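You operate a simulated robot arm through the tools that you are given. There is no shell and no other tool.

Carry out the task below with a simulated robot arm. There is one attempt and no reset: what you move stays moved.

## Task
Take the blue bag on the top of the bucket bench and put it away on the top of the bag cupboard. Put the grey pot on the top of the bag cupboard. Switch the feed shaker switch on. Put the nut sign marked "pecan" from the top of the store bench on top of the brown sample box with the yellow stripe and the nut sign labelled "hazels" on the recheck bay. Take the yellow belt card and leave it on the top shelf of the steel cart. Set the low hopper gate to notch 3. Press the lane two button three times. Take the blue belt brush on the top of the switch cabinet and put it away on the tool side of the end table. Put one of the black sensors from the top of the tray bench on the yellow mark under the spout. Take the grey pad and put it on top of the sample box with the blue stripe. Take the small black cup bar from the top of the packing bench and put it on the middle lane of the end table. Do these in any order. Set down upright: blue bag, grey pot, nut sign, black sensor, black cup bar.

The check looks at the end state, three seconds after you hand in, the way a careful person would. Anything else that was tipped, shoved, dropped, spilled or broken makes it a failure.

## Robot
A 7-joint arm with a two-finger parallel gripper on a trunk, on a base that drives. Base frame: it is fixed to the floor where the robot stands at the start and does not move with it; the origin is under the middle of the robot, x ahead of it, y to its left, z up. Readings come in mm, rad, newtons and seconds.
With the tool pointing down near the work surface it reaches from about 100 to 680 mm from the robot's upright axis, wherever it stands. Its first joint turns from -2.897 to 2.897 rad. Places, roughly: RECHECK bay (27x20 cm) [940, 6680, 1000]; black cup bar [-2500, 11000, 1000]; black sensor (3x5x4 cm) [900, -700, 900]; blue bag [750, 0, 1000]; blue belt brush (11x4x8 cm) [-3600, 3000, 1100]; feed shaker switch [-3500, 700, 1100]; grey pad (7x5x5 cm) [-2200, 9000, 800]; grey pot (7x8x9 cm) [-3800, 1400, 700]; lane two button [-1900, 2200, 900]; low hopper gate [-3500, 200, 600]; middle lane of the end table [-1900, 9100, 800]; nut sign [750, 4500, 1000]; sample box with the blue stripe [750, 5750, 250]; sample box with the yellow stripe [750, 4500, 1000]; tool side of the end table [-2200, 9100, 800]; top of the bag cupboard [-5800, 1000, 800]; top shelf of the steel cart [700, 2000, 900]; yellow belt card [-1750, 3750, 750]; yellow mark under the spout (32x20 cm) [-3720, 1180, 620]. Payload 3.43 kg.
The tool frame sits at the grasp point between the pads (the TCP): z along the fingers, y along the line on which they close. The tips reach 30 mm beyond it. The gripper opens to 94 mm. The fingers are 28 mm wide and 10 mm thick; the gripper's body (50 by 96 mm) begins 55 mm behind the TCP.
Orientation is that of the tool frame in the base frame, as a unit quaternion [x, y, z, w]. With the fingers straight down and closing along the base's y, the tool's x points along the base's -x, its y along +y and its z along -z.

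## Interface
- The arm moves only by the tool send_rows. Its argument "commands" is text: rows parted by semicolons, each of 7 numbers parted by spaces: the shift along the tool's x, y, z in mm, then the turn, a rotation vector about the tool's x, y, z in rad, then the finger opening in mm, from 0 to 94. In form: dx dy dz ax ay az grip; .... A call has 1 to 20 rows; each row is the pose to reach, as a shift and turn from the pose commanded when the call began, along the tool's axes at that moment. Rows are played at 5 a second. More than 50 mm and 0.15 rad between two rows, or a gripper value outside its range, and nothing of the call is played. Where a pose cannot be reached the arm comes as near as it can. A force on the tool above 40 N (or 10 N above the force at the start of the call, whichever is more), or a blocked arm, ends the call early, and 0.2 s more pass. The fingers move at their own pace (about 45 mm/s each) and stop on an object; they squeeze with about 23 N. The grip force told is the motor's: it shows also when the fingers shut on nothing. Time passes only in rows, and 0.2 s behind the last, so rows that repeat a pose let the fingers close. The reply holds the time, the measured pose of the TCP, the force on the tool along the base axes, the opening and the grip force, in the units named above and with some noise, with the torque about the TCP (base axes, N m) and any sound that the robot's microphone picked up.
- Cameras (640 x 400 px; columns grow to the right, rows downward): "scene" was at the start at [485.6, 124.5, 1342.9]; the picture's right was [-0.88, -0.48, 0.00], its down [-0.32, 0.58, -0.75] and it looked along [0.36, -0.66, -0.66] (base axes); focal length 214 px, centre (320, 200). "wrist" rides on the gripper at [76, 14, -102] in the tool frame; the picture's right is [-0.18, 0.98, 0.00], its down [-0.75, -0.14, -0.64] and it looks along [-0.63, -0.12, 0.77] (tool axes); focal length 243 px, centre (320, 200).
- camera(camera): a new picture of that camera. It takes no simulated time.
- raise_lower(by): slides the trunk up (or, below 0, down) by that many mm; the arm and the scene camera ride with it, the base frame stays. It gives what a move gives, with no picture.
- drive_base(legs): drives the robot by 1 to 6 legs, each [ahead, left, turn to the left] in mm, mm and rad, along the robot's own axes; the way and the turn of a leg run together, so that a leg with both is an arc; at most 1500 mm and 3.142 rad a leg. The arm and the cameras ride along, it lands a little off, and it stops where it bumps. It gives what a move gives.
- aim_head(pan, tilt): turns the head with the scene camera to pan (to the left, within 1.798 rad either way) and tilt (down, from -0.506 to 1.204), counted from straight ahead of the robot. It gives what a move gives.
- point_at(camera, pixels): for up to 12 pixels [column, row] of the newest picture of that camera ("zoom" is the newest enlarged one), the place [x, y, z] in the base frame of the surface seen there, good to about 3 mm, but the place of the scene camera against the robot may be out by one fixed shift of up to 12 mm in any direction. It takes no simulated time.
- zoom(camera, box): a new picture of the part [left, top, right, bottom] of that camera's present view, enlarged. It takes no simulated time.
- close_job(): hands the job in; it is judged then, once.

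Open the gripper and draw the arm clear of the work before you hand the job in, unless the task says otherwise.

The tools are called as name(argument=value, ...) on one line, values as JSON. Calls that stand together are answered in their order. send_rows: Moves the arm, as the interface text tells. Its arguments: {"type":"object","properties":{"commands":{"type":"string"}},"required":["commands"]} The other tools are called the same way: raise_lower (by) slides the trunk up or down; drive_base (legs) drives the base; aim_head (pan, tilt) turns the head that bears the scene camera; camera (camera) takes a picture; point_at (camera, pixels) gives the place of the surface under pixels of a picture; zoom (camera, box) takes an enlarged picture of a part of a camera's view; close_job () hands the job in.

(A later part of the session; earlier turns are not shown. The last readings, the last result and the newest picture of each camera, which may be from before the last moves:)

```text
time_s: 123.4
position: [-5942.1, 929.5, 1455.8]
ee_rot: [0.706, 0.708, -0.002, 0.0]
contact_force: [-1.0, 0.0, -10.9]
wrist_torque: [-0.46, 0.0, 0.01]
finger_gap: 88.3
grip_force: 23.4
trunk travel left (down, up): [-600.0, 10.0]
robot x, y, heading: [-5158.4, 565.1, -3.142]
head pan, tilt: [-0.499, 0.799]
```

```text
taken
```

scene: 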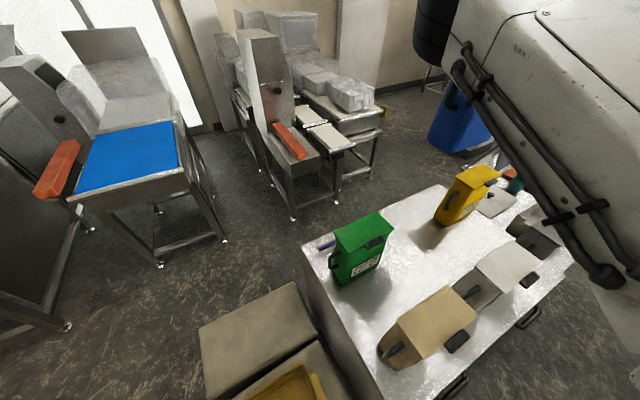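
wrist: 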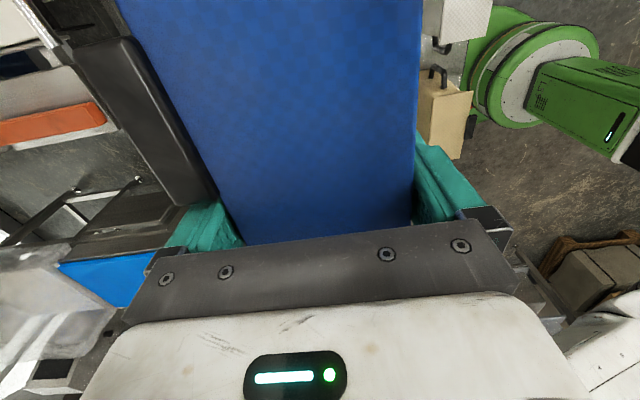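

The slot between the green and yellow bags is open beneath the held bag. I lower the trunk by 200 mm and check the picture.

raise_lower(by=-200)

camera(camera="scene")

camera(camera="wrist")

```text
time_s: 125.5
position: [-5943.0, 929.2, 1256.3]
ee_rot: [0.707, 0.707, -0.003, 0.001]
contact_force: [0.0, -0.3, -9.6]
wrist_torque: [-0.45, -0.02, 0.03]
finger_gap: 88.6
grip_force: 22.8
trunk travel left (down, up): [-400.0, 210.0]
robot x, y, heading: [-5156.6, 568.8, -3.143]
head pan, tilt: [-0.499, 0.799]
```

```text
taken
```

scene: 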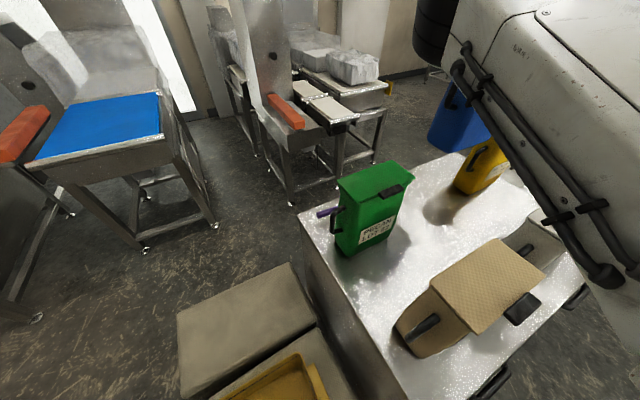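

```text
taken
```

wrist: 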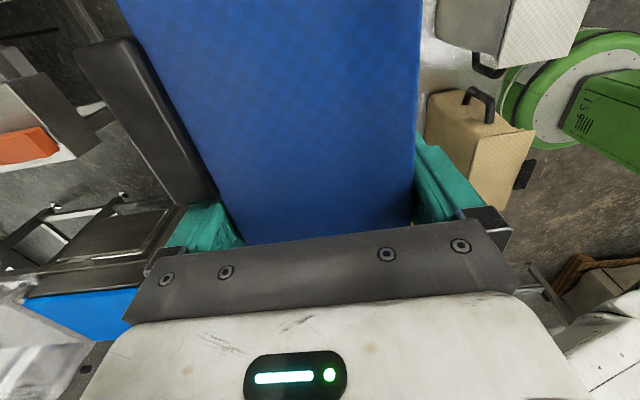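

I verify with the wrist camera where the white bag (top right) and the tan bag are relative to the held bag.

point_at(camera="wrist", pixels=[[440, 30], [445, 10], [490, 72], [480, 92], [432, 100], [520, 130], [540, 20], [440, 80], [95, 30], [30, 140]])

point_at(camera="scene", pixels=[[460, 185], [415, 190], [447, 185], [395, 225], [455, 120], [470, 150], [300, 215], [345, 250], [480, 170]])

```text
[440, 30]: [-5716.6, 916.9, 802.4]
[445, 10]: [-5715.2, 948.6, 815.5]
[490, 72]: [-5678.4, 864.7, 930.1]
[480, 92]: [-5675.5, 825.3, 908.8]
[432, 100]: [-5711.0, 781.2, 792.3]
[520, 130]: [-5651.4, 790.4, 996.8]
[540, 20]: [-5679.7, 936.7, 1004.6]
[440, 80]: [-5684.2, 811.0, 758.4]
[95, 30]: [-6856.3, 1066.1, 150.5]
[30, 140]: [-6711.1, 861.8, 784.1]
```

```text
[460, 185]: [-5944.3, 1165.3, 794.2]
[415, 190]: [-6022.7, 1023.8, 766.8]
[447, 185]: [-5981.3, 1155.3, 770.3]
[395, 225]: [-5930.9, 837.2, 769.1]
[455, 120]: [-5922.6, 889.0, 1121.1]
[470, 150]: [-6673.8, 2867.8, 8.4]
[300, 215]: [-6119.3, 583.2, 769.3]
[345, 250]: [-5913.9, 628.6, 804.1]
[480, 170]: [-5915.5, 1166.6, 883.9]
```

The cupboard top reads z≈758, so the bag rests when the TCP is at ≈981. I lower the arm by 150 mm first and then check the elbow's height over the neighbouring bags.

send_rows(commands="0 0 15 0 0 0 50; 0 0 35 0 0 0 50; 0 0 55 0 0 0 50; 0 0 75 0 0 0 50; 0 0 95 0 0 0 50; 0 0 115 0 0 0 50; 0 0 135 0 0 0 50; 0 0 150 0 0 0 50; 0 0 150 0 0 0 50")

camera(camera="scene")

camera(camera="wrist")

```text
time_s: 127.5
position: [-5943.3, 929.6, 1104.8]
ee_rot: [0.706, 0.708, -0.003, 0.001]
contact_force: [-0.1, -0.4, -11.0]
wrist_torque: [-0.44, -0.02, 0.0]
finger_gap: 88.4
grip_force: 22.9
trunk travel left (down, up): [-400.0, 210.0]
robot x, y, heading: [-5155.2, 565.4, -3.141]
head pan, tilt: [-0.499, 0.799]
```

```text
taken
```

scene: 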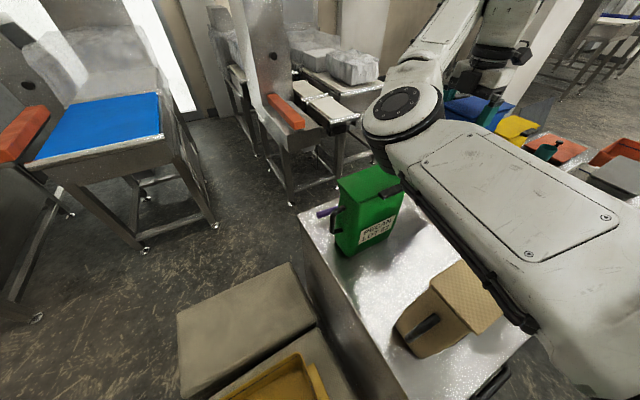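

```text
taken
```

wrist: 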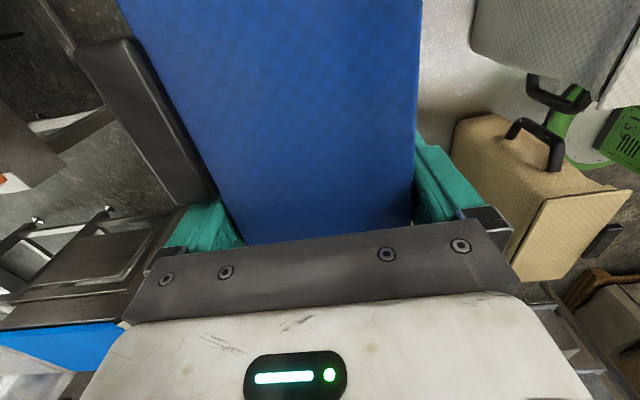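

I check the elbow and upper arm heights over the bags, measured at their lower edges.

point_at(camera="scene", pixels=[[400, 105], [370, 130], [385, 160], [420, 190], [450, 235], [500, 300], [470, 190], [520, 330], [375, 170], [365, 185]])

```text
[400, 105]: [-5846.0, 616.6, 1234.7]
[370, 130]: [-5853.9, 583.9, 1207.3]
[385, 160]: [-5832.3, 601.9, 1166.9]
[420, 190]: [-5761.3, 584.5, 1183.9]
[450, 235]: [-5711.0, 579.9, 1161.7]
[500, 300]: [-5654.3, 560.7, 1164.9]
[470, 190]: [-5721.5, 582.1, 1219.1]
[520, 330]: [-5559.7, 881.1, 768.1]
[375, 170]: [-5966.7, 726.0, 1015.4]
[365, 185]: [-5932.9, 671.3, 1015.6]
```

The elbow's lower edge is near z≈1160, over the gap between rows, so there is room. I lower 80 mm more and re-check.

send_rows(commands="0 0 15 0 0 0 50; 0 0 30 0 0 0 50; 0 0 45 0 0 0 50; 0 0 60 0 0 0 50; 0 0 75 0 0 0 50; 0 0 85 0 0 0 50; 0 0 85 0 0 0 50")

camera(camera="scene")

point_at(camera="scene", pixels=[[400, 125], [370, 150], [385, 180], [420, 210], [450, 255], [410, 195], [470, 110], [500, 130], [365, 190], [395, 190]])

```text
time_s: 129.1
position: [-5944.8, 928.2, 1020.2]
ee_rot: [0.708, 0.707, -0.002, 0.0]
contact_force: [0.1, 0.3, -9.8]
wrist_torque: [-0.43, 0.0, 0.0]
finger_gap: 88.3
grip_force: 23.0
trunk travel left (down, up): [-400.0, 210.0]
robot x, y, heading: [-5157.3, 564.4, -3.138]
head pan, tilt: [-0.499, 0.799]
```

```text
taken
```

scene: 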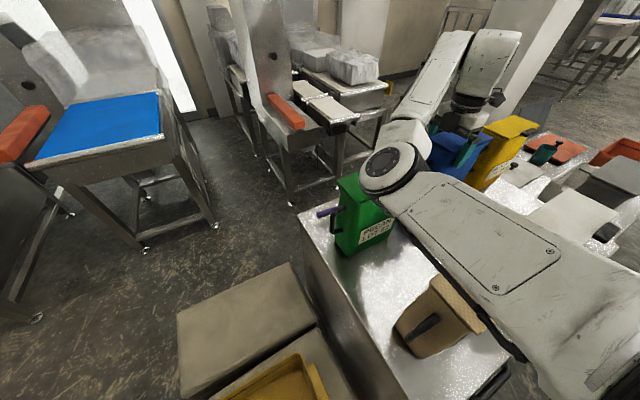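

```text
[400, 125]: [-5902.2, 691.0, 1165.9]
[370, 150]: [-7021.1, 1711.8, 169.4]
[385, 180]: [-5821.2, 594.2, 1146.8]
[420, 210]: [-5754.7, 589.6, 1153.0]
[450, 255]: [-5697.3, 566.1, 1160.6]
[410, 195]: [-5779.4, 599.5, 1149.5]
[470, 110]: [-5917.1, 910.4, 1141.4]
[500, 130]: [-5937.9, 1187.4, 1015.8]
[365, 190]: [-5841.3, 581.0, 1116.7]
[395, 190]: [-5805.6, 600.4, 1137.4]
```

Clearance stays good (elbow bottom ≈1110). I lower the last 38 mm in small steps and watch the load come off.

send_rows(commands="0 0 10 0 0 0 50; 0 0 20 0 0 0 50; 0 0 28 0 0 0 50; 0 0 33 0 0 0 50; 0 0 36 0 0 0 50; 0 0 36 0 0 0 50")

```text
time_s: 130.5
position: [-5942.5, 927.8, 984.6]
ee_rot: [0.707, 0.708, -0.001, 0.0]
contact_force: [-1.6, -8.4, 13.8]
wrist_torque: [0.82, -0.41, -0.01]
finger_gap: 88.2
grip_force: 23.2
trunk travel left (down, up): [-400.0, 210.0]
robot x, y, heading: [-5157.6, 565.3, -3.143]
head pan, tilt: [-0.499, 0.799]
```

The bag has touched down (force +13.8 N). I ease up by 2 mm and open the gripper.

send_rows(commands="0 0 -1.5 0 0 0 50; 0 0 -1.5 0 0 0 50")

camera(camera="scene")

zoom(camera="scene", box=[340, 60, 600, 240])

```text
time_s: 131.1
position: [-5942.4, 927.9, 984.6]
ee_rot: [0.707, 0.707, -0.003, 0.0]
contact_force: [-2.4, -3.8, -1.4]
wrist_torque: [0.09, 0.48, 0.29]
finger_gap: 88.8
grip_force: 23.5
trunk travel left (down, up): [-400.0, 210.0]
robot x, y, heading: [-5161.5, 566.9, -3.141]
head pan, tilt: [-0.499, 0.799]
```

```text
taken
```

scene: 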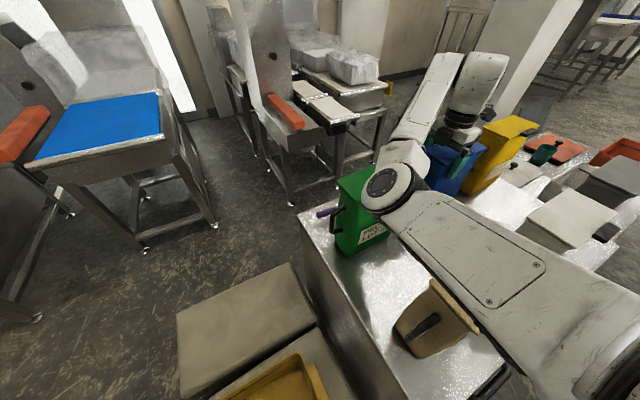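

```text
2.22 times, centred on (470, 150) of scene
```

zoom: 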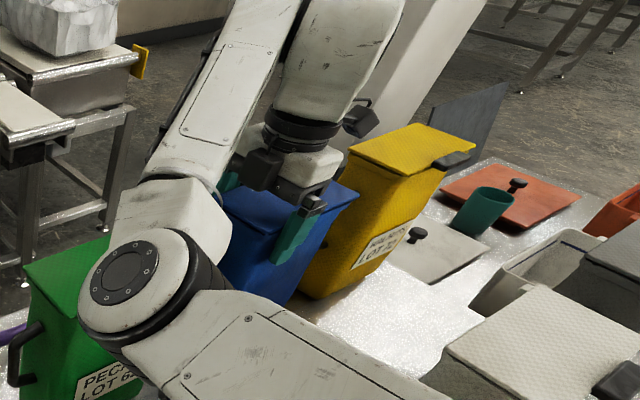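

The blue bag stands between green and yellow. I open the fingers.

send_rows(commands="0 0 0 0 0 0 90; 0 0 0 0 0 0 94; 0 0 0 0 0 0 94")

camera(camera="wrist")

```text
time_s: 131.9
position: [-5943.3, 928.7, 985.7]
ee_rot: [0.707, 0.707, -0.002, 0.0]
contact_force: [0.4, -0.5, -0.2]
wrist_torque: [-0.01, 0.02, 0.02]
finger_gap: 94.1
grip_force: 0.0
trunk travel left (down, up): [-400.0, 210.0]
robot x, y, heading: [-5159.8, 566.8, -3.147]
head pan, tilt: [-0.499, 0.799]
```

```text
taken
```

wrist: 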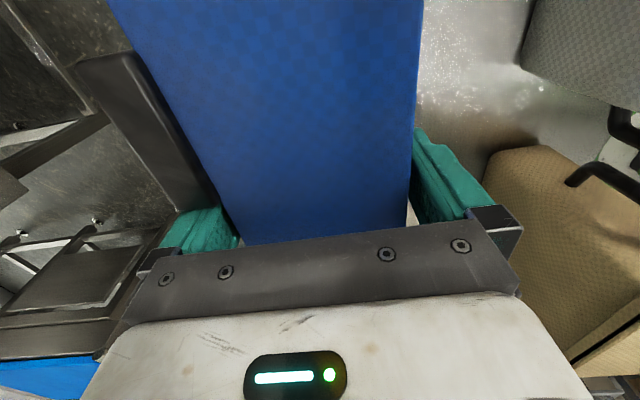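

Released cleanly. I raise the gripper straight up out of the gap.

send_rows(commands="0 0 -15 0 0 0 94; 0 0 -35 0 0 0 94; 0 0 -60 0 0 0 94; 0 0 -90 0 0 0 94; 0 0 -125 0 0 0 94; 0 0 -165 0 0 0 94; 0 0 -205 0 0 0 94; 0 0 -250 0 0 0 94")

camera(camera="wrist")

camera(camera="scene")

```text
time_s: 133.7
position: [-5942.3, 928.6, 1235.4]
ee_rot: [0.706, 0.708, -0.002, 0.0]
contact_force: [-0.4, -1.0, -0.8]
wrist_torque: [0.0, -0.01, -0.01]
finger_gap: 94.2
grip_force: 0.1
trunk travel left (down, up): [-400.0, 210.0]
robot x, y, heading: [-5159.0, 563.8, -3.141]
head pan, tilt: [-0.499, 0.799]
```

```text
taken
```

wrist: 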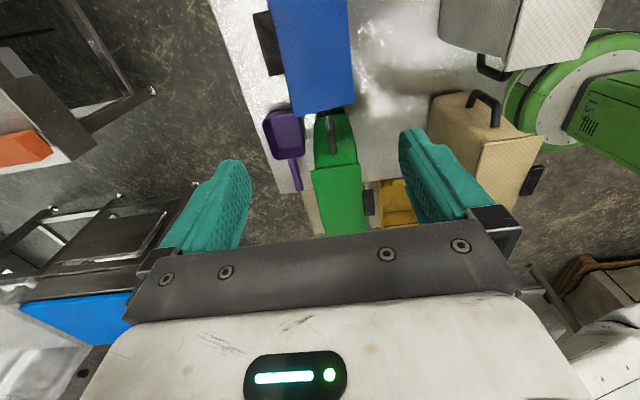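

```text
taken
```

scene: 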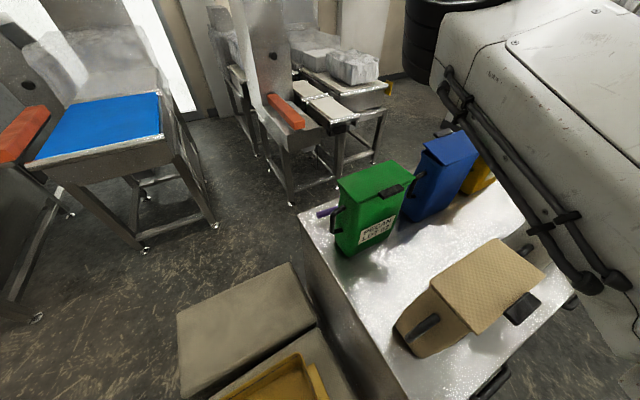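

The blue bag stands upright in the slot. I back off 500 mm and turn right to look at the pot, spout and shaker area around (−3700,1200).

drive_base(legs=[[-500, 0, 0], [0, 0, -1.5]])

aim_head(pan=-0.6, tilt=0.5)

camera(camera="scene")

aim_head(pan=-1.3, tilt=0.5)

camera(camera="scene")

```text
time_s: 140.4
position: [-4339.9, 1369.2, 1237.2]
ee_rot: [1.0, 0.03, -0.003, -0.002]
contact_force: [0.2, 1.0, 0.0]
wrist_torque: [0.03, 0.02, -0.02]
finger_gap: 94.2
grip_force: 0.0
trunk travel left (down, up): [-400.0, 210.0]
robot x, y, heading: [-4658.3, 565.1, 1.63]
head pan, tilt: [-0.499, 0.799]
```

```text
time_s: 141.2
position: [-4340.8, 1369.1, 1237.6]
ee_rot: [1.0, 0.03, -0.002, -0.001]
contact_force: [-0.1, -0.7, -0.2]
wrist_torque: [0.04, -0.03, -0.03]
finger_gap: 93.9
grip_force: 0.1
trunk travel left (down, up): [-400.0, 210.0]
robot x, y, heading: [-4659.5, 563.4, 1.63]
head pan, tilt: [-0.6, 0.499]
```

```text
taken
```

scene: 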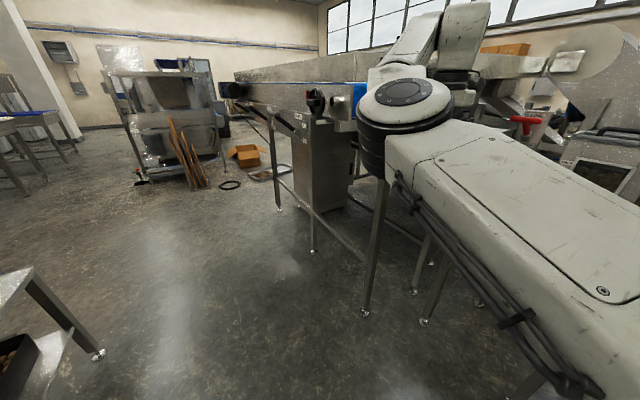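

```text
time_s: 142.2
position: [-4340.8, 1368.9, 1236.6]
ee_rot: [1.0, 0.03, -0.001, -0.002]
contact_force: [-0.8, 0.2, -0.5]
wrist_torque: [-0.03, 0.02, -0.03]
finger_gap: 93.9
grip_force: 0.1
trunk travel left (down, up): [-400.0, 210.0]
robot x, y, heading: [-4659.2, 565.6, 1.63]
head pan, tilt: [-1.3, 0.499]
```

```text
taken
```

scene: 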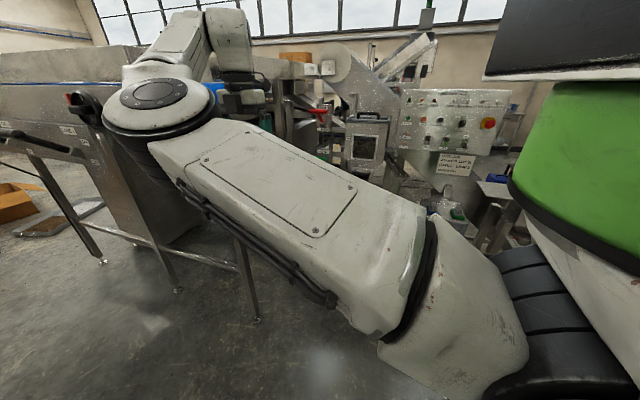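

A control panel is visible at (455,120) near the shaker. I draw the arm in and turn the tool back to its first orientation before turning the robot further.

send_rows(commands="0 25 0 0 0 0.13 94; 0 50 0 0 0 0.26 94; 0 75 0 0 0 0.39 94; 0 100 0 0 0 0.52 94; 0 125 0 0 0 0.65 94; 0 150 0 0 0 0.78 94; 0 175 0 0 0 0.91 94; 0 200 0 0 0 1.04 94; 0 225 0 0 0 1.17 94; 0 250 0 0 0 1.3 94; 0 275 0 0 0 1.43 94; 0 300 0 0 0 1.57 94; 0 300 0 0 0 1.57 94")

drive_base(legs=[[0, 500, -0.5], [0, 0, -0.5]])

aim_head(pan=0.1, tilt=0.4)

camera(camera="scene")

```text
time_s: 145.0
position: [-4321.8, 1070.0, 1234.7]
ee_rot: [0.728, -0.686, -0.002, -0.001]
contact_force: [-0.3, -0.1, 0.2]
wrist_torque: [0.01, -0.01, 0.0]
finger_gap: 93.9
grip_force: 0.0
trunk travel left (down, up): [-400.0, 210.0]
robot x, y, heading: [-4658.0, 567.9, 1.628]
head pan, tilt: [-1.3, 0.499]
```

```text
time_s: 149.4
position: [-4538.3, 649.7, 1234.0]
ee_rot: [-0.309, 0.951, 0.002, 0.002]
contact_force: [-0.6, -0.1, -0.5]
wrist_torque: [-0.02, -0.01, 0.01]
finger_gap: 94.0
grip_force: 0.1
trunk travel left (down, up): [-400.0, 210.0]
robot x, y, heading: [-5145.8, 661.4, 0.625]
head pan, tilt: [-1.3, 0.499]
```

```text
time_s: 150.9
position: [-4538.0, 649.6, 1234.1]
ee_rot: [-0.309, 0.951, 0.002, 0.0]
contact_force: [-0.4, -0.1, 0.0]
wrist_torque: [-0.04, -0.02, 0.01]
finger_gap: 94.2
grip_force: 0.0
trunk travel left (down, up): [-400.0, 210.0]
robot x, y, heading: [-5142.8, 657.6, 0.629]
head pan, tilt: [0.099, 0.4]
```

```text
taken
```

scene: 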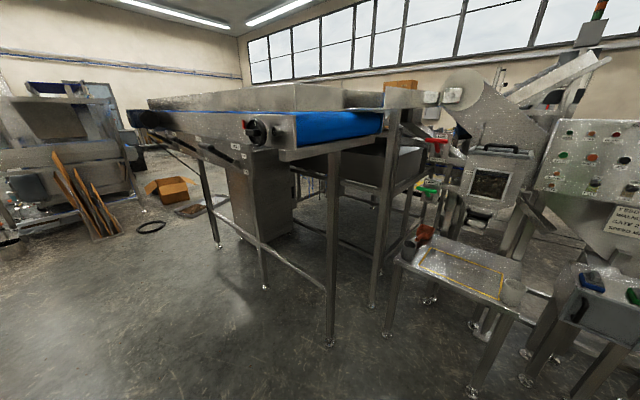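

A table with a yellow outlined mark under a spout is at (465,270), with small items on it. I zoom in and look further right.

zoom(camera="scene", box=[380, 120, 640, 340])

aim_head(pan=-0.45, tilt=0.4)

camera(camera="scene")

zoom(camera="scene", box=[220, 100, 480, 330])

```text
1.82 times, centred on (510, 230) of scene
```

zoom: 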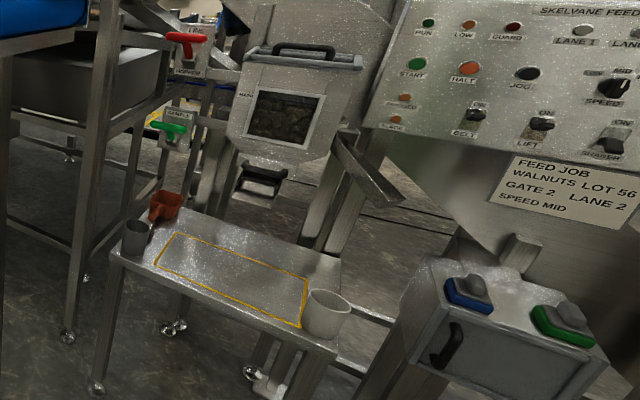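

```text
time_s: 151.9
position: [-4537.8, 648.9, 1234.8]
ee_rot: [-0.309, 0.951, 0.003, 0.001]
contact_force: [0.5, 1.1, 0.2]
wrist_torque: [0.07, -0.04, -0.03]
finger_gap: 93.8
grip_force: 0.1
trunk travel left (down, up): [-400.0, 210.0]
robot x, y, heading: [-5144.3, 662.5, 0.628]
head pan, tilt: [-0.45, 0.4]
```

```text
taken
```

scene: 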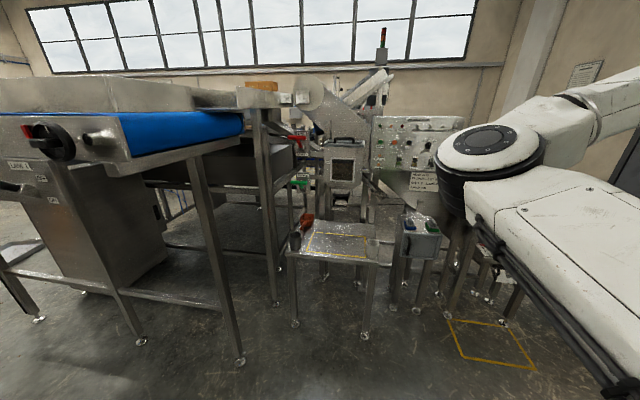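

```text
1.74 times, centred on (350, 215) of scene
```

zoom: 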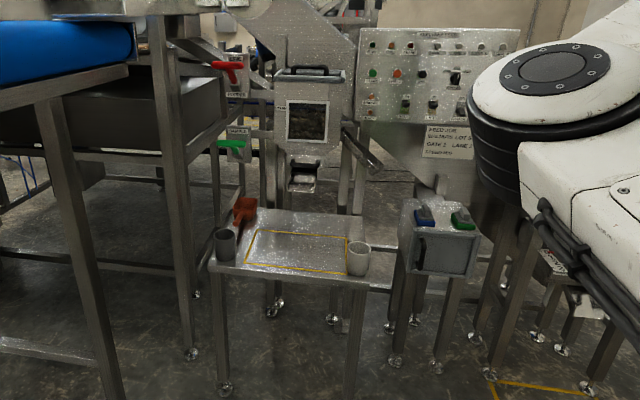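

The feeder panel shows a SHAKER switch at lower right, and the table has a dark grey pot at left (225,243), a red scoop and a white pot at right (358,260). I measure these.

point_at(camera="zoom", pixels=[[225, 235], [225, 258], [358, 245], [358, 270], [244, 262], [345, 272], [258, 232], [345, 240], [215, 272], [365, 285], [240, 215], [300, 180]])

zoom(camera="scene", box=[360, 110, 450, 200])

point_at(camera="zoom", pixels=[[30, 30], [380, 60], [340, 180], [270, 140], [130, 150], [400, 200], [250, 250], [100, 60], [200, 150]])

```text
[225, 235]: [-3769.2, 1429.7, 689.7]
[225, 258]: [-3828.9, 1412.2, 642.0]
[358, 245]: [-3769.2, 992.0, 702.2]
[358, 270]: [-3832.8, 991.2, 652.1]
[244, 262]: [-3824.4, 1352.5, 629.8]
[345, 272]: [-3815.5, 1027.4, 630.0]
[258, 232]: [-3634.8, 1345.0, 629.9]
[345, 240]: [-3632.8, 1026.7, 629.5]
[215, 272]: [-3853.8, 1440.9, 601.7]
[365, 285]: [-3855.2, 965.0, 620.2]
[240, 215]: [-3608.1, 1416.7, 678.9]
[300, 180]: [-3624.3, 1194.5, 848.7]
```

```text
4.44 times, centred on (405, 155) of scene
```

zoom: 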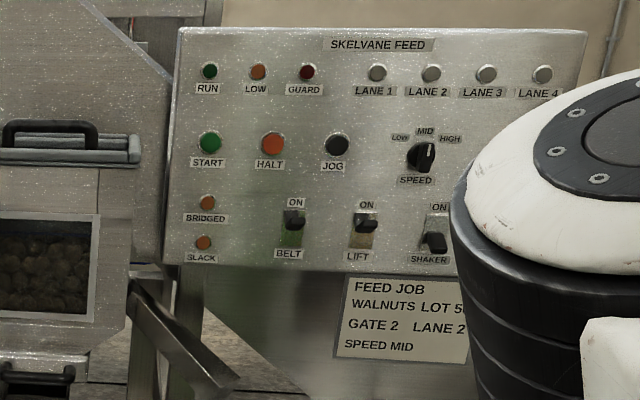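

```text
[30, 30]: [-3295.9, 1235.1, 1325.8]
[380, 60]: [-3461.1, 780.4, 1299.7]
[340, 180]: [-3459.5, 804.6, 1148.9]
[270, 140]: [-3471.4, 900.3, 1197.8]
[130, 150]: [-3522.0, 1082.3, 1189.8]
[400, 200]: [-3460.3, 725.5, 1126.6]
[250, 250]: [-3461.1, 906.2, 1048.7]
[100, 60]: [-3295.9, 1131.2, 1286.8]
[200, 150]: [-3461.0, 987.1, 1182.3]
```

The panel plane is at x≈−3460 with BELT, LIFT levers up (ON) and SHAKER lever down. I measure the shaker lever's position and the legs of the conveyor at left that limit where I can stand.

point_at(camera="zoom", pixels=[[434, 242], [436, 222], [424, 208], [295, 220], [366, 224], [300, 235], [285, 205]])

point_at(camera="scene", pixels=[[240, 362], [140, 342], [272, 300], [40, 320], [215, 230], [240, 130], [100, 140], [295, 322], [365, 338], [275, 290], [180, 300], [60, 240]])

```text
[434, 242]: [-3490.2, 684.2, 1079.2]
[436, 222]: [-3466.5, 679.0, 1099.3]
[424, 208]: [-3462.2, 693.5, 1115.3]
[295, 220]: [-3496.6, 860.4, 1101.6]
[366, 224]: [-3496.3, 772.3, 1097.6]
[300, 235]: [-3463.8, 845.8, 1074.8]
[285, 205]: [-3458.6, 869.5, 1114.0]
```

```text
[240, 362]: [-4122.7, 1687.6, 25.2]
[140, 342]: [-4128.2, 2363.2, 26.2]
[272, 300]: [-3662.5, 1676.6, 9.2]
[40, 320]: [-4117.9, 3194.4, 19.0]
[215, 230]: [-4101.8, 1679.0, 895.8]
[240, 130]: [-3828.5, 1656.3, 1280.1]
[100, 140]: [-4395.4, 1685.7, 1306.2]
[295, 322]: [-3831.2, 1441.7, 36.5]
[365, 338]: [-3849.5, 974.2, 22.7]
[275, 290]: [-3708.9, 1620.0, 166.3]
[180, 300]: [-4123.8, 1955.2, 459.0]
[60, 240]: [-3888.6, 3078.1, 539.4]
```

The conveyor deck overhangs y≥1650 at z≈1300, so I should face +y standing south-west of the table at about (−4250,780). I turn left to 1.57 and drive sideways towards it.

drive_base(legs=[[0, 0, 0.942], [120, -894, 0]])

aim_head(pan=-1.2, tilt=0.7)

camera(camera="scene")

camera(camera="wrist")

```text
time_s: 159.1
position: [-3884.1, 1262.9, 1234.2]
ee_rot: [-0.707, 0.707, 0.002, 0.0]
contact_force: [-0.3, -0.4, -0.1]
wrist_torque: [0.02, -0.04, -0.01]
finger_gap: 94.1
grip_force: 0.1
trunk travel left (down, up): [-400.0, 210.0]
robot x, y, heading: [-4245.0, 777.9, 1.563]
head pan, tilt: [-0.45, 0.4]
```

```text
time_s: 160.2
position: [-3885.8, 1262.0, 1234.9]
ee_rot: [0.707, -0.707, -0.003, 0.0]
contact_force: [-0.5, -0.9, -0.3]
wrist_torque: [0.02, 0.0, 0.0]
finger_gap: 94.3
grip_force: 0.0
trunk travel left (down, up): [-400.0, 210.0]
robot x, y, heading: [-4245.8, 780.1, 1.573]
head pan, tilt: [-1.201, 0.7]
```

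```text
taken
```

scene: 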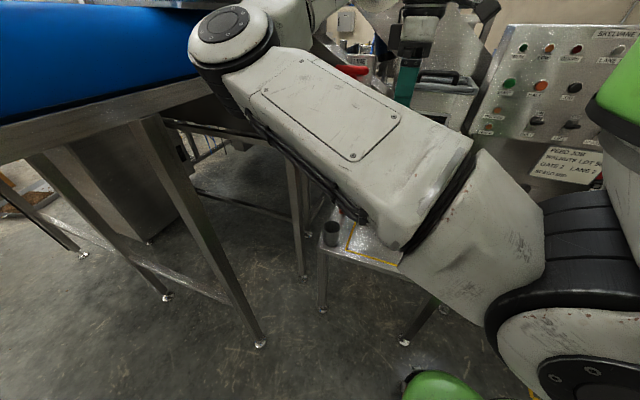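

```text
taken
```

wrist: 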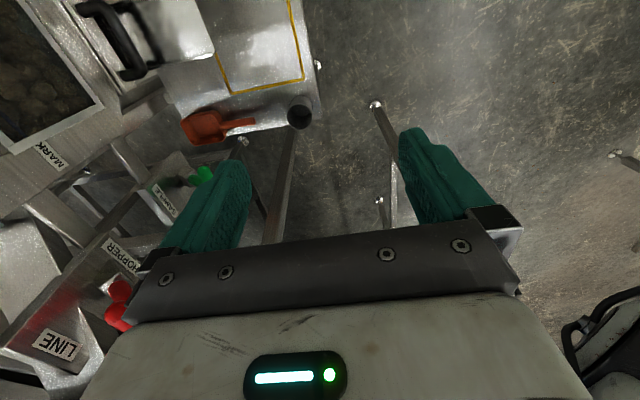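

The wrist camera sees the dark pot at (298,115) and the scoop handle ending at (255,122). I measure both.

point_at(camera="wrist", pixels=[[298, 115], [288, 118], [310, 115], [299, 104], [299, 128], [254, 122], [230, 124], [315, 110], [300, 70], [232, 90], [240, 50], [205, 125]])

zoom(camera="wrist", box=[160, 60, 360, 180])

```text
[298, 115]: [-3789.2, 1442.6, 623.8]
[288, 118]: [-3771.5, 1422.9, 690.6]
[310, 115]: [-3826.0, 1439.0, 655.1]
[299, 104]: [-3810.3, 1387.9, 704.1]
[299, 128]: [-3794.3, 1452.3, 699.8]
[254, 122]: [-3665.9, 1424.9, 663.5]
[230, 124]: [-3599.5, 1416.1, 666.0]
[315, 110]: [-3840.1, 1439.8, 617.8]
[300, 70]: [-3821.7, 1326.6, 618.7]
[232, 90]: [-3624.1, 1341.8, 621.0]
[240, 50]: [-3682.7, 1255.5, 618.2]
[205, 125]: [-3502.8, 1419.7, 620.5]
```

```text
3.20 times, centred on (260, 120) of wrist
```

zoom: 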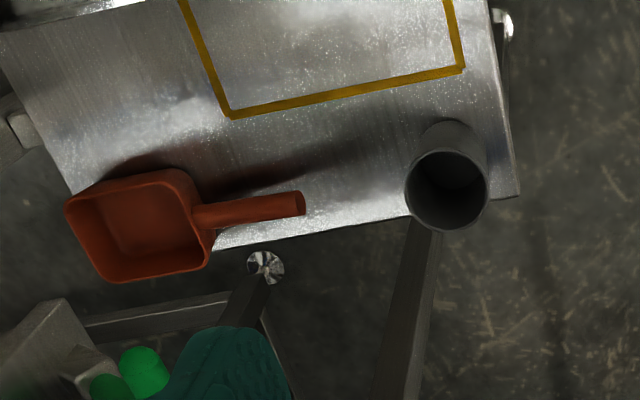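

The pot's centre is about (−3803,1420), rim z≈702, diameter ≈70. I move above it, then lower the trunk by 300 mm.

send_rows(commands="-40 -21 0 0 0 0 94; -80 -42 0 0 0 0 94; -120 -63 0 0 0 0 94; -158 -83 0 0 0 0 94; -158 -83 0 0 0 0 94")

raise_lower(by=-300)

camera(camera="wrist")

camera(camera="scene")

```text
time_s: 161.3
position: [-3802.1, 1419.0, 1233.8]
ee_rot: [-0.707, 0.707, 0.003, 0.0]
contact_force: [-0.6, -0.2, -0.2]
wrist_torque: [0.02, -0.01, 0.02]
finger_gap: 93.7
grip_force: 0.0
trunk travel left (down, up): [-400.0, 210.0]
robot x, y, heading: [-4251.3, 775.0, 1.569]
head pan, tilt: [-1.201, 0.7]
```

```text
time_s: 164.3
position: [-3801.9, 1418.7, 933.6]
ee_rot: [0.707, -0.707, -0.003, 0.001]
contact_force: [0.1, -0.9, -0.6]
wrist_torque: [-0.02, -0.01, 0.01]
finger_gap: 94.0
grip_force: 0.1
trunk travel left (down, up): [-100.0, 510.0]
robot x, y, heading: [-4244.1, 778.8, 1.571]
head pan, tilt: [-1.201, 0.7]
```

```text
taken
```

wrist: 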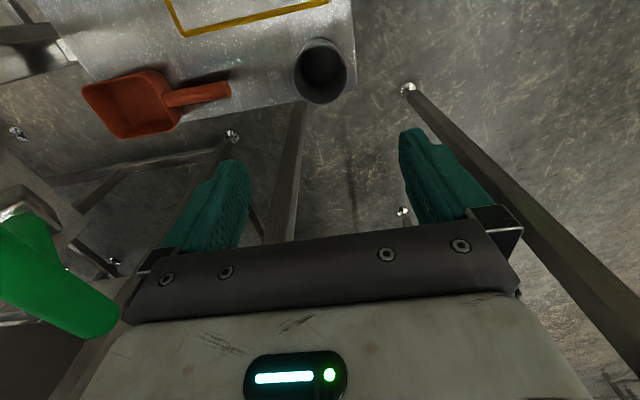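

```text
taken
```

scene: 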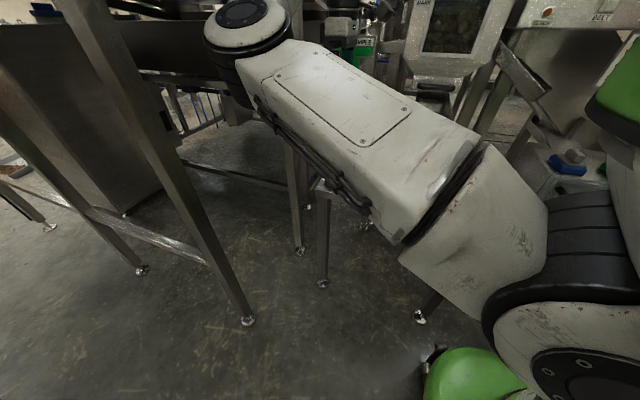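

A green SAMPLE handle is close on the +x side at (50,270) in the wrist view; I measure it and the pot's rim before descending.

point_at(camera="wrist", pixels=[[60, 280], [110, 310], [20, 240], [325, 40], [322, 103], [297, 75], [346, 75], [230, 88], [30, 320], [600, 270], [100, 380], [20, 340]])

```text
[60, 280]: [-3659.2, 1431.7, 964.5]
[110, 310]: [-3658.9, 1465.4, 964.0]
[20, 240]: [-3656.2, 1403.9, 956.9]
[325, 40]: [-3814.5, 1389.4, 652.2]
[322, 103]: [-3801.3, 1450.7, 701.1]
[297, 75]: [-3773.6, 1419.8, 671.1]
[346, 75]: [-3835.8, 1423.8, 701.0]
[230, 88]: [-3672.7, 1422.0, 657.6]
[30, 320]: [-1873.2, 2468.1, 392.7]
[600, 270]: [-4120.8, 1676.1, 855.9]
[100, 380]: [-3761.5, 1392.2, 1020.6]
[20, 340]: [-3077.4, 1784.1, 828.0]
```

Clearance is enough. I descend around the pot to TCP z≈668, checking for contact.

send_rows(commands="0 0 30 0 0 0 94; 0 0 60 0 0 0 94; 0 0 90 0 0 0 94; 0 0 120 0 0 0 94; 0 0 150 0 0 0 94; 0 0 180 0 0 0 94; 0 0 205 0 0 0 94; 0 0 225 0 0 0 94; 0 0 245 0 0 0 94; 0 0 258 0 0 0 94; 0 0 265 0 0 0 94; 0 0 265 0 0 0 94")

camera(camera="wrist")

```text
time_s: 166.9
position: [-3802.7, 1420.6, 669.3]
ee_rot: [-0.707, 0.707, 0.003, 0.0]
contact_force: [-0.5, -0.5, -0.3]
wrist_torque: [-0.04, -0.02, -0.01]
finger_gap: 94.1
grip_force: 0.1
trunk travel left (down, up): [-100.0, 510.0]
robot x, y, heading: [-4250.5, 780.5, 1.569]
head pan, tilt: [-1.201, 0.7]
```

```text
taken
```

wrist: 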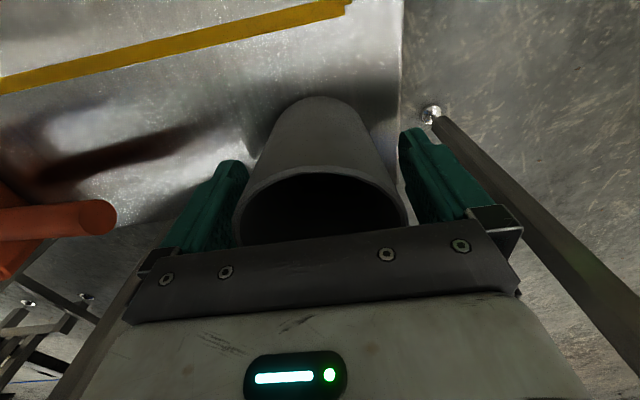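

The pot sits between the fingers. I close on it and let the grip settle.

send_rows(commands="0 0 0 0 0 0 76; 0 0 0 0 0 0 60; 0 0 0 0 0 0 50; 0 0 0 0 0 0 50; 0 0 0 0 0 0 50")

send_rows(commands="0 0 -8 0 0 0 50; 0 0 -20 0 0 0 50; 0 0 -40 0 0 0 50; 0 0 -40 0 0 0 50")

camera(camera="wrist")

```text
time_s: 168.2
position: [-3802.9, 1418.9, 668.9]
ee_rot: [-0.707, 0.707, 0.002, 0.0]
contact_force: [0.2, -0.9, -0.6]
wrist_torque: [0.0, 0.05, -0.03]
finger_gap: 68.9
grip_force: 23.2
trunk travel left (down, up): [-100.0, 510.0]
robot x, y, heading: [-4248.0, 779.5, 1.569]
head pan, tilt: [-1.201, 0.7]
```

```text
time_s: 169.2
position: [-3804.4, 1419.2, 709.4]
ee_rot: [-0.707, 0.708, 0.003, 0.0]
contact_force: [0.2, -1.8, -0.8]
wrist_torque: [-0.02, 0.0, 0.0]
finger_gap: 68.8
grip_force: 23.1
trunk travel left (down, up): [-100.0, 510.0]
robot x, y, heading: [-4249.5, 779.0, 1.567]
head pan, tilt: [-1.201, 0.7]
```

```text
taken
```

wrist: 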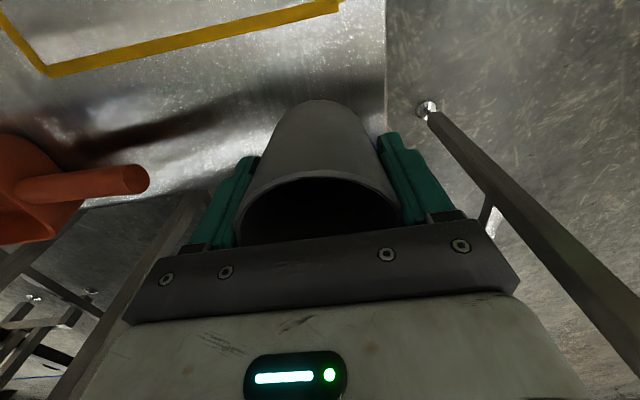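

The pot is held. I lift it further and raise the trunk again.

send_rows(commands="0 0 -35 0 0 0 50; 0 0 -75 0 0 0 50; 0 0 -115 0 0 0 50; 0 0 -155 0 0 0 50; 0 0 -195 0 0 0 50; 0 0 -225 0 0 0 50")

raise_lower(by=300)

send_rows(commands="40 21 0 0 0 0 50; 80 42 0 0 0 0 50; 120 63 0 0 0 0 50; 158 83 0 0 0 0 50")

```text
time_s: 170.6
position: [-3801.8, 1417.7, 936.3]
ee_rot: [0.708, -0.707, -0.003, -0.001]
contact_force: [-0.4, -0.4, -0.2]
wrist_torque: [-0.03, -0.01, 0.0]
finger_gap: 68.8
grip_force: 23.1
trunk travel left (down, up): [-100.0, 510.0]
robot x, y, heading: [-4251.7, 777.5, 1.575]
head pan, tilt: [-1.201, 0.7]
```

```text
time_s: 173.6
position: [-3801.2, 1418.2, 1234.9]
ee_rot: [-0.707, 0.707, 0.002, -0.001]
contact_force: [-0.7, -0.3, -1.6]
wrist_torque: [-0.03, 0.02, -0.01]
finger_gap: 69.1
grip_force: 23.4
trunk travel left (down, up): [-400.0, 210.0]
robot x, y, heading: [-4249.3, 778.4, 1.565]
head pan, tilt: [-1.201, 0.7]
```

```text
time_s: 174.6
position: [-3885.2, 1259.4, 1233.6]
ee_rot: [0.707, -0.707, -0.002, 0.001]
contact_force: [-0.6, -0.2, -0.5]
wrist_torque: [-0.03, 0.01, -0.01]
finger_gap: 69.2
grip_force: 22.9
trunk travel left (down, up): [-400.0, 210.0]
robot x, y, heading: [-4246.7, 777.9, 1.572]
head pan, tilt: [-1.201, 0.7]
```

I slide away from the line, turn to face −x, and drive towards the cupboard with the pot.

drive_base(legs=[[0, 350, 0], [0, 0, 1.57]])

send_rows(commands="-24 -6 0 0 0 -0.13 50; -48 -12 0 0 0 -0.26 50; -72 -18 0 0 0 -0.39 50; -96 -24 0 0 0 -0.52 50; -120 -30 0 0 0 -0.65 50; -144 -36 0 0 0 -0.78 50; -168 -42 0 0 0 -0.91 50; -188 -48 0 0 0 -1.04 50; -200 -54 0 0 0 -1.17 50; -210 -60 0 0 0 -1.3 50; -219 -66 0 0 0 -1.43 50; -219 -68 0 0 0 -1.57 50; -219 -68 0 0 0 -1.57 50")

```text
time_s: 180.6
position: [-5081.5, 1145.5, 1234.7]
ee_rot: [1.0, -0.001, -0.002, 0.001]
contact_force: [0.9, 0.2, -0.2]
wrist_torque: [0.0, 0.0, 0.0]
finger_gap: 68.8
grip_force: 23.4
trunk travel left (down, up): [-400.0, 210.0]
robot x, y, heading: [-4601.6, 780.8, 3.14]
head pan, tilt: [-1.201, 0.7]
```

```text
time_s: 183.4
position: [-5300.1, 1214.1, 1235.3]
ee_rot: [0.707, 0.707, -0.002, 0.0]
contact_force: [-0.3, 0.5, -0.5]
wrist_torque: [0.03, 0.01, 0.01]
finger_gap: 69.0
grip_force: 22.9
trunk travel left (down, up): [-400.0, 210.0]
robot x, y, heading: [-4601.9, 778.2, 3.141]
head pan, tilt: [-1.201, 0.7]
```

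Now I drive so that the pot comes above the gap between the bag rows at about (−5805,841).

drive_base(legs=[[505, 373, 0]])

camera(camera="wrist")

aim_head(pan=-0.5, tilt=0.8)

camera(camera="scene")

```text
time_s: 187.0
position: [-5807.6, 840.7, 1235.2]
ee_rot: [0.707, 0.707, -0.002, 0.0]
contact_force: [0.4, -0.6, -0.5]
wrist_torque: [-0.04, 0.01, -0.03]
finger_gap: 68.9
grip_force: 23.4
trunk travel left (down, up): [-400.0, 210.0]
robot x, y, heading: [-5110.9, 405.4, 3.138]
head pan, tilt: [-1.201, 0.7]
```

```text
taken
```

wrist: 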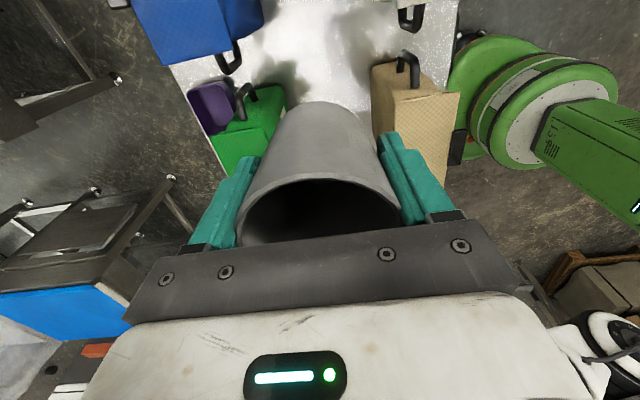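

```text
time_s: 188.0
position: [-5808.7, 840.6, 1235.0]
ee_rot: [0.707, 0.707, -0.003, 0.001]
contact_force: [-0.6, -0.1, -0.6]
wrist_torque: [-0.02, -0.02, 0.02]
finger_gap: 68.6
grip_force: 22.9
trunk travel left (down, up): [-400.0, 210.0]
robot x, y, heading: [-5108.2, 407.4, 3.143]
head pan, tilt: [-0.499, 0.799]
```

```text
taken
```

scene: 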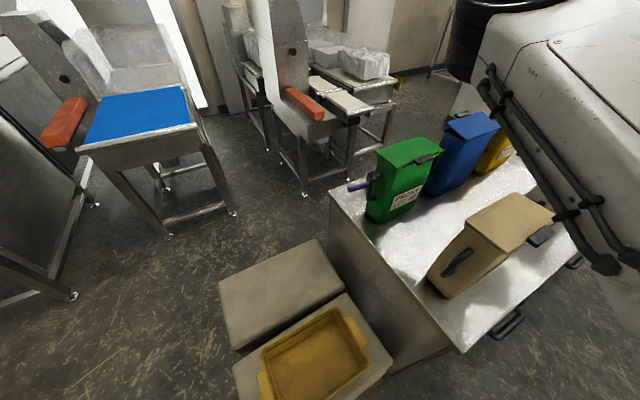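

I measure the surrounding handles and bag faces with the wrist camera to centre the pot between them.

point_at(camera="wrist", pixels=[[232, 65], [265, 25], [408, 28], [408, 62], [245, 98], [375, 110], [376, 90], [285, 100], [250, 130], [310, 70], [390, 60], [375, 70]])

```text
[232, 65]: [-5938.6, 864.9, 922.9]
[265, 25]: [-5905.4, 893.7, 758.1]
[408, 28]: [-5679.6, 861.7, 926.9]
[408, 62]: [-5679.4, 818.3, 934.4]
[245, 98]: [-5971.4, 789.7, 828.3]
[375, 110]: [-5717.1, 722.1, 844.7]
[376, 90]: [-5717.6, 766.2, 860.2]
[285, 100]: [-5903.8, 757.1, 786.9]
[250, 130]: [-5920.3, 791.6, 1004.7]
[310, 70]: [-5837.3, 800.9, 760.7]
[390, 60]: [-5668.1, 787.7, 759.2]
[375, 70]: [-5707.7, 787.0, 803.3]
```

The gap runs from x≈−5904 to −5717, so the pot at x=−5808 is centred. I lower by 170 mm and check the elbow.

send_rows(commands="0 0 20 0 0 0 50; 0 0 45 0 0 0 50; 0 0 70 0 0 0 50; 0 0 95 0 0 0 50; 0 0 120 0 0 0 50; 0 0 145 0 0 0 50; 0 0 170 0 0 0 50; 0 0 195 0 0 0 50; 0 0 220 0 0 0 50; 0 0 220 0 0 0 50")

camera(camera="scene")

camera(camera="wrist")

```text
time_s: 190.2
position: [-5809.3, 839.2, 1015.1]
ee_rot: [0.708, 0.706, -0.002, 0.0]
contact_force: [0.1, -0.2, -1.0]
wrist_torque: [0.01, 0.01, -0.01]
finger_gap: 68.8
grip_force: 23.0
trunk travel left (down, up): [-400.0, 210.0]
robot x, y, heading: [-5106.4, 406.1, 3.142]
head pan, tilt: [-0.499, 0.799]
```

```text
taken
```

scene: 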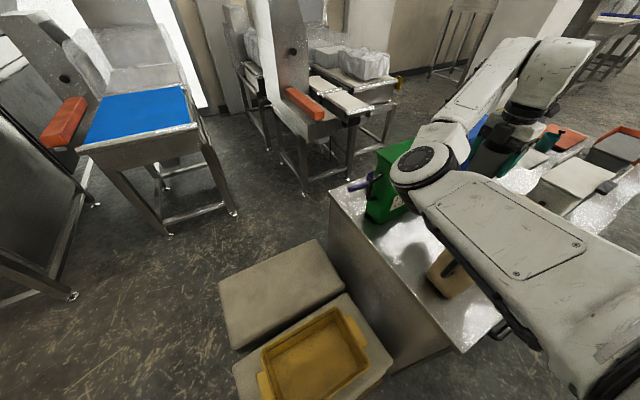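

```text
taken
```

wrist: 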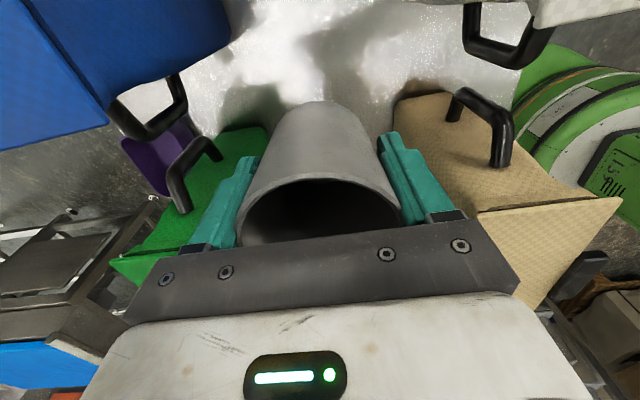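

point_at(camera="scene", pixels=[[425, 160], [400, 185], [420, 205], [450, 240], [480, 280], [410, 205], [500, 310], [440, 130], [385, 160], [450, 280]])

```text
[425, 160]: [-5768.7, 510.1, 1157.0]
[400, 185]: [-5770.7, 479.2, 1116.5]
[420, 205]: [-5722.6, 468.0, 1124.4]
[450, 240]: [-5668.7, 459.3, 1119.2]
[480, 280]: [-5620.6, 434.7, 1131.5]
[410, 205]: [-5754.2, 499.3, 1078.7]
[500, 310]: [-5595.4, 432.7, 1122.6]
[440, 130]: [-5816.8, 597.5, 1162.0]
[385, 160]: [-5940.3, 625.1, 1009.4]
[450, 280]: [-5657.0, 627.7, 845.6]
```

The elbow is left of the cupboard at z≈1080. I raise the trunk by 150 mm and lower the arm by the same, to see if the forearm comes in steeper.

raise_lower(by=150)

send_rows(commands="0 0 25 0 0 0 50; 0 0 50 0 0 0 50; 0 0 75 0 0 0 50; 0 0 100 0 0 0 50; 0 0 125 0 0 0 50; 0 0 150 0 0 0 50; 0 0 150 0 0 0 50")

camera(camera="scene")

```text
time_s: 192.0
position: [-5807.8, 839.3, 1164.9]
ee_rot: [0.707, 0.707, -0.002, 0.0]
contact_force: [0.3, -0.3, -1.0]
wrist_torque: [0.03, 0.0, 0.04]
finger_gap: 69.0
grip_force: 23.0
trunk travel left (down, up): [-550.0, 60.0]
robot x, y, heading: [-5107.6, 403.1, 3.14]
head pan, tilt: [-0.499, 0.799]
```

```text
time_s: 193.6
position: [-5810.4, 838.1, 1015.3]
ee_rot: [0.707, 0.707, -0.003, 0.0]
contact_force: [-0.8, 0.9, -0.2]
wrist_torque: [0.03, 0.01, -0.03]
finger_gap: 68.9
grip_force: 22.2
trunk travel left (down, up): [-550.0, 60.0]
robot x, y, heading: [-5104.8, 407.1, 3.142]
head pan, tilt: [-0.499, 0.799]
```

```text
taken
```

scene: 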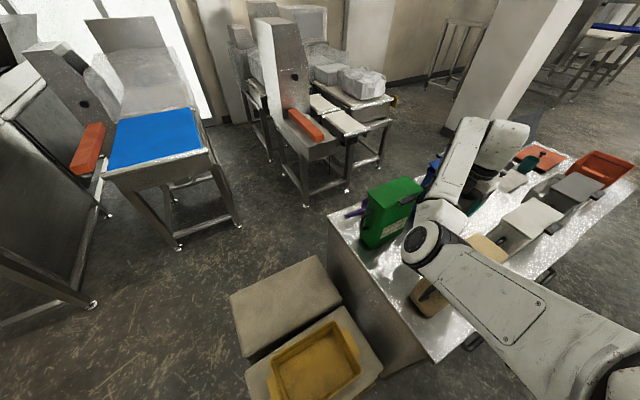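

point_at(camera="scene", pixels=[[422, 240], [408, 262], [430, 275], [460, 305], [440, 215], [455, 180], [470, 145], [415, 262], [438, 250]])

zoom(camera="scene", box=[360, 100, 580, 300])

```text
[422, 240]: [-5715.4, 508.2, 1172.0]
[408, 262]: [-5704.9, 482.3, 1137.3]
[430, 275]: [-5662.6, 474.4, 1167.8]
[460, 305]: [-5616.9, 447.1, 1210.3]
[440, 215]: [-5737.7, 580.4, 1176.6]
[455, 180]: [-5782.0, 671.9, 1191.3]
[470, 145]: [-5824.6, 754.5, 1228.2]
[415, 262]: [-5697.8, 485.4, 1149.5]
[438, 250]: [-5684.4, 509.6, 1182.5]
```

```text
2.00 times, centred on (470, 200) of scene
```

zoom: 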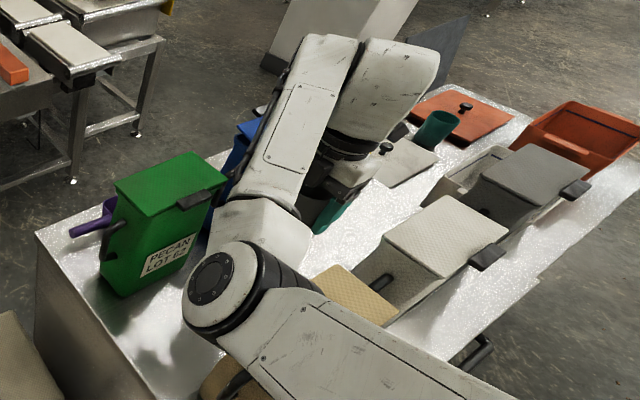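

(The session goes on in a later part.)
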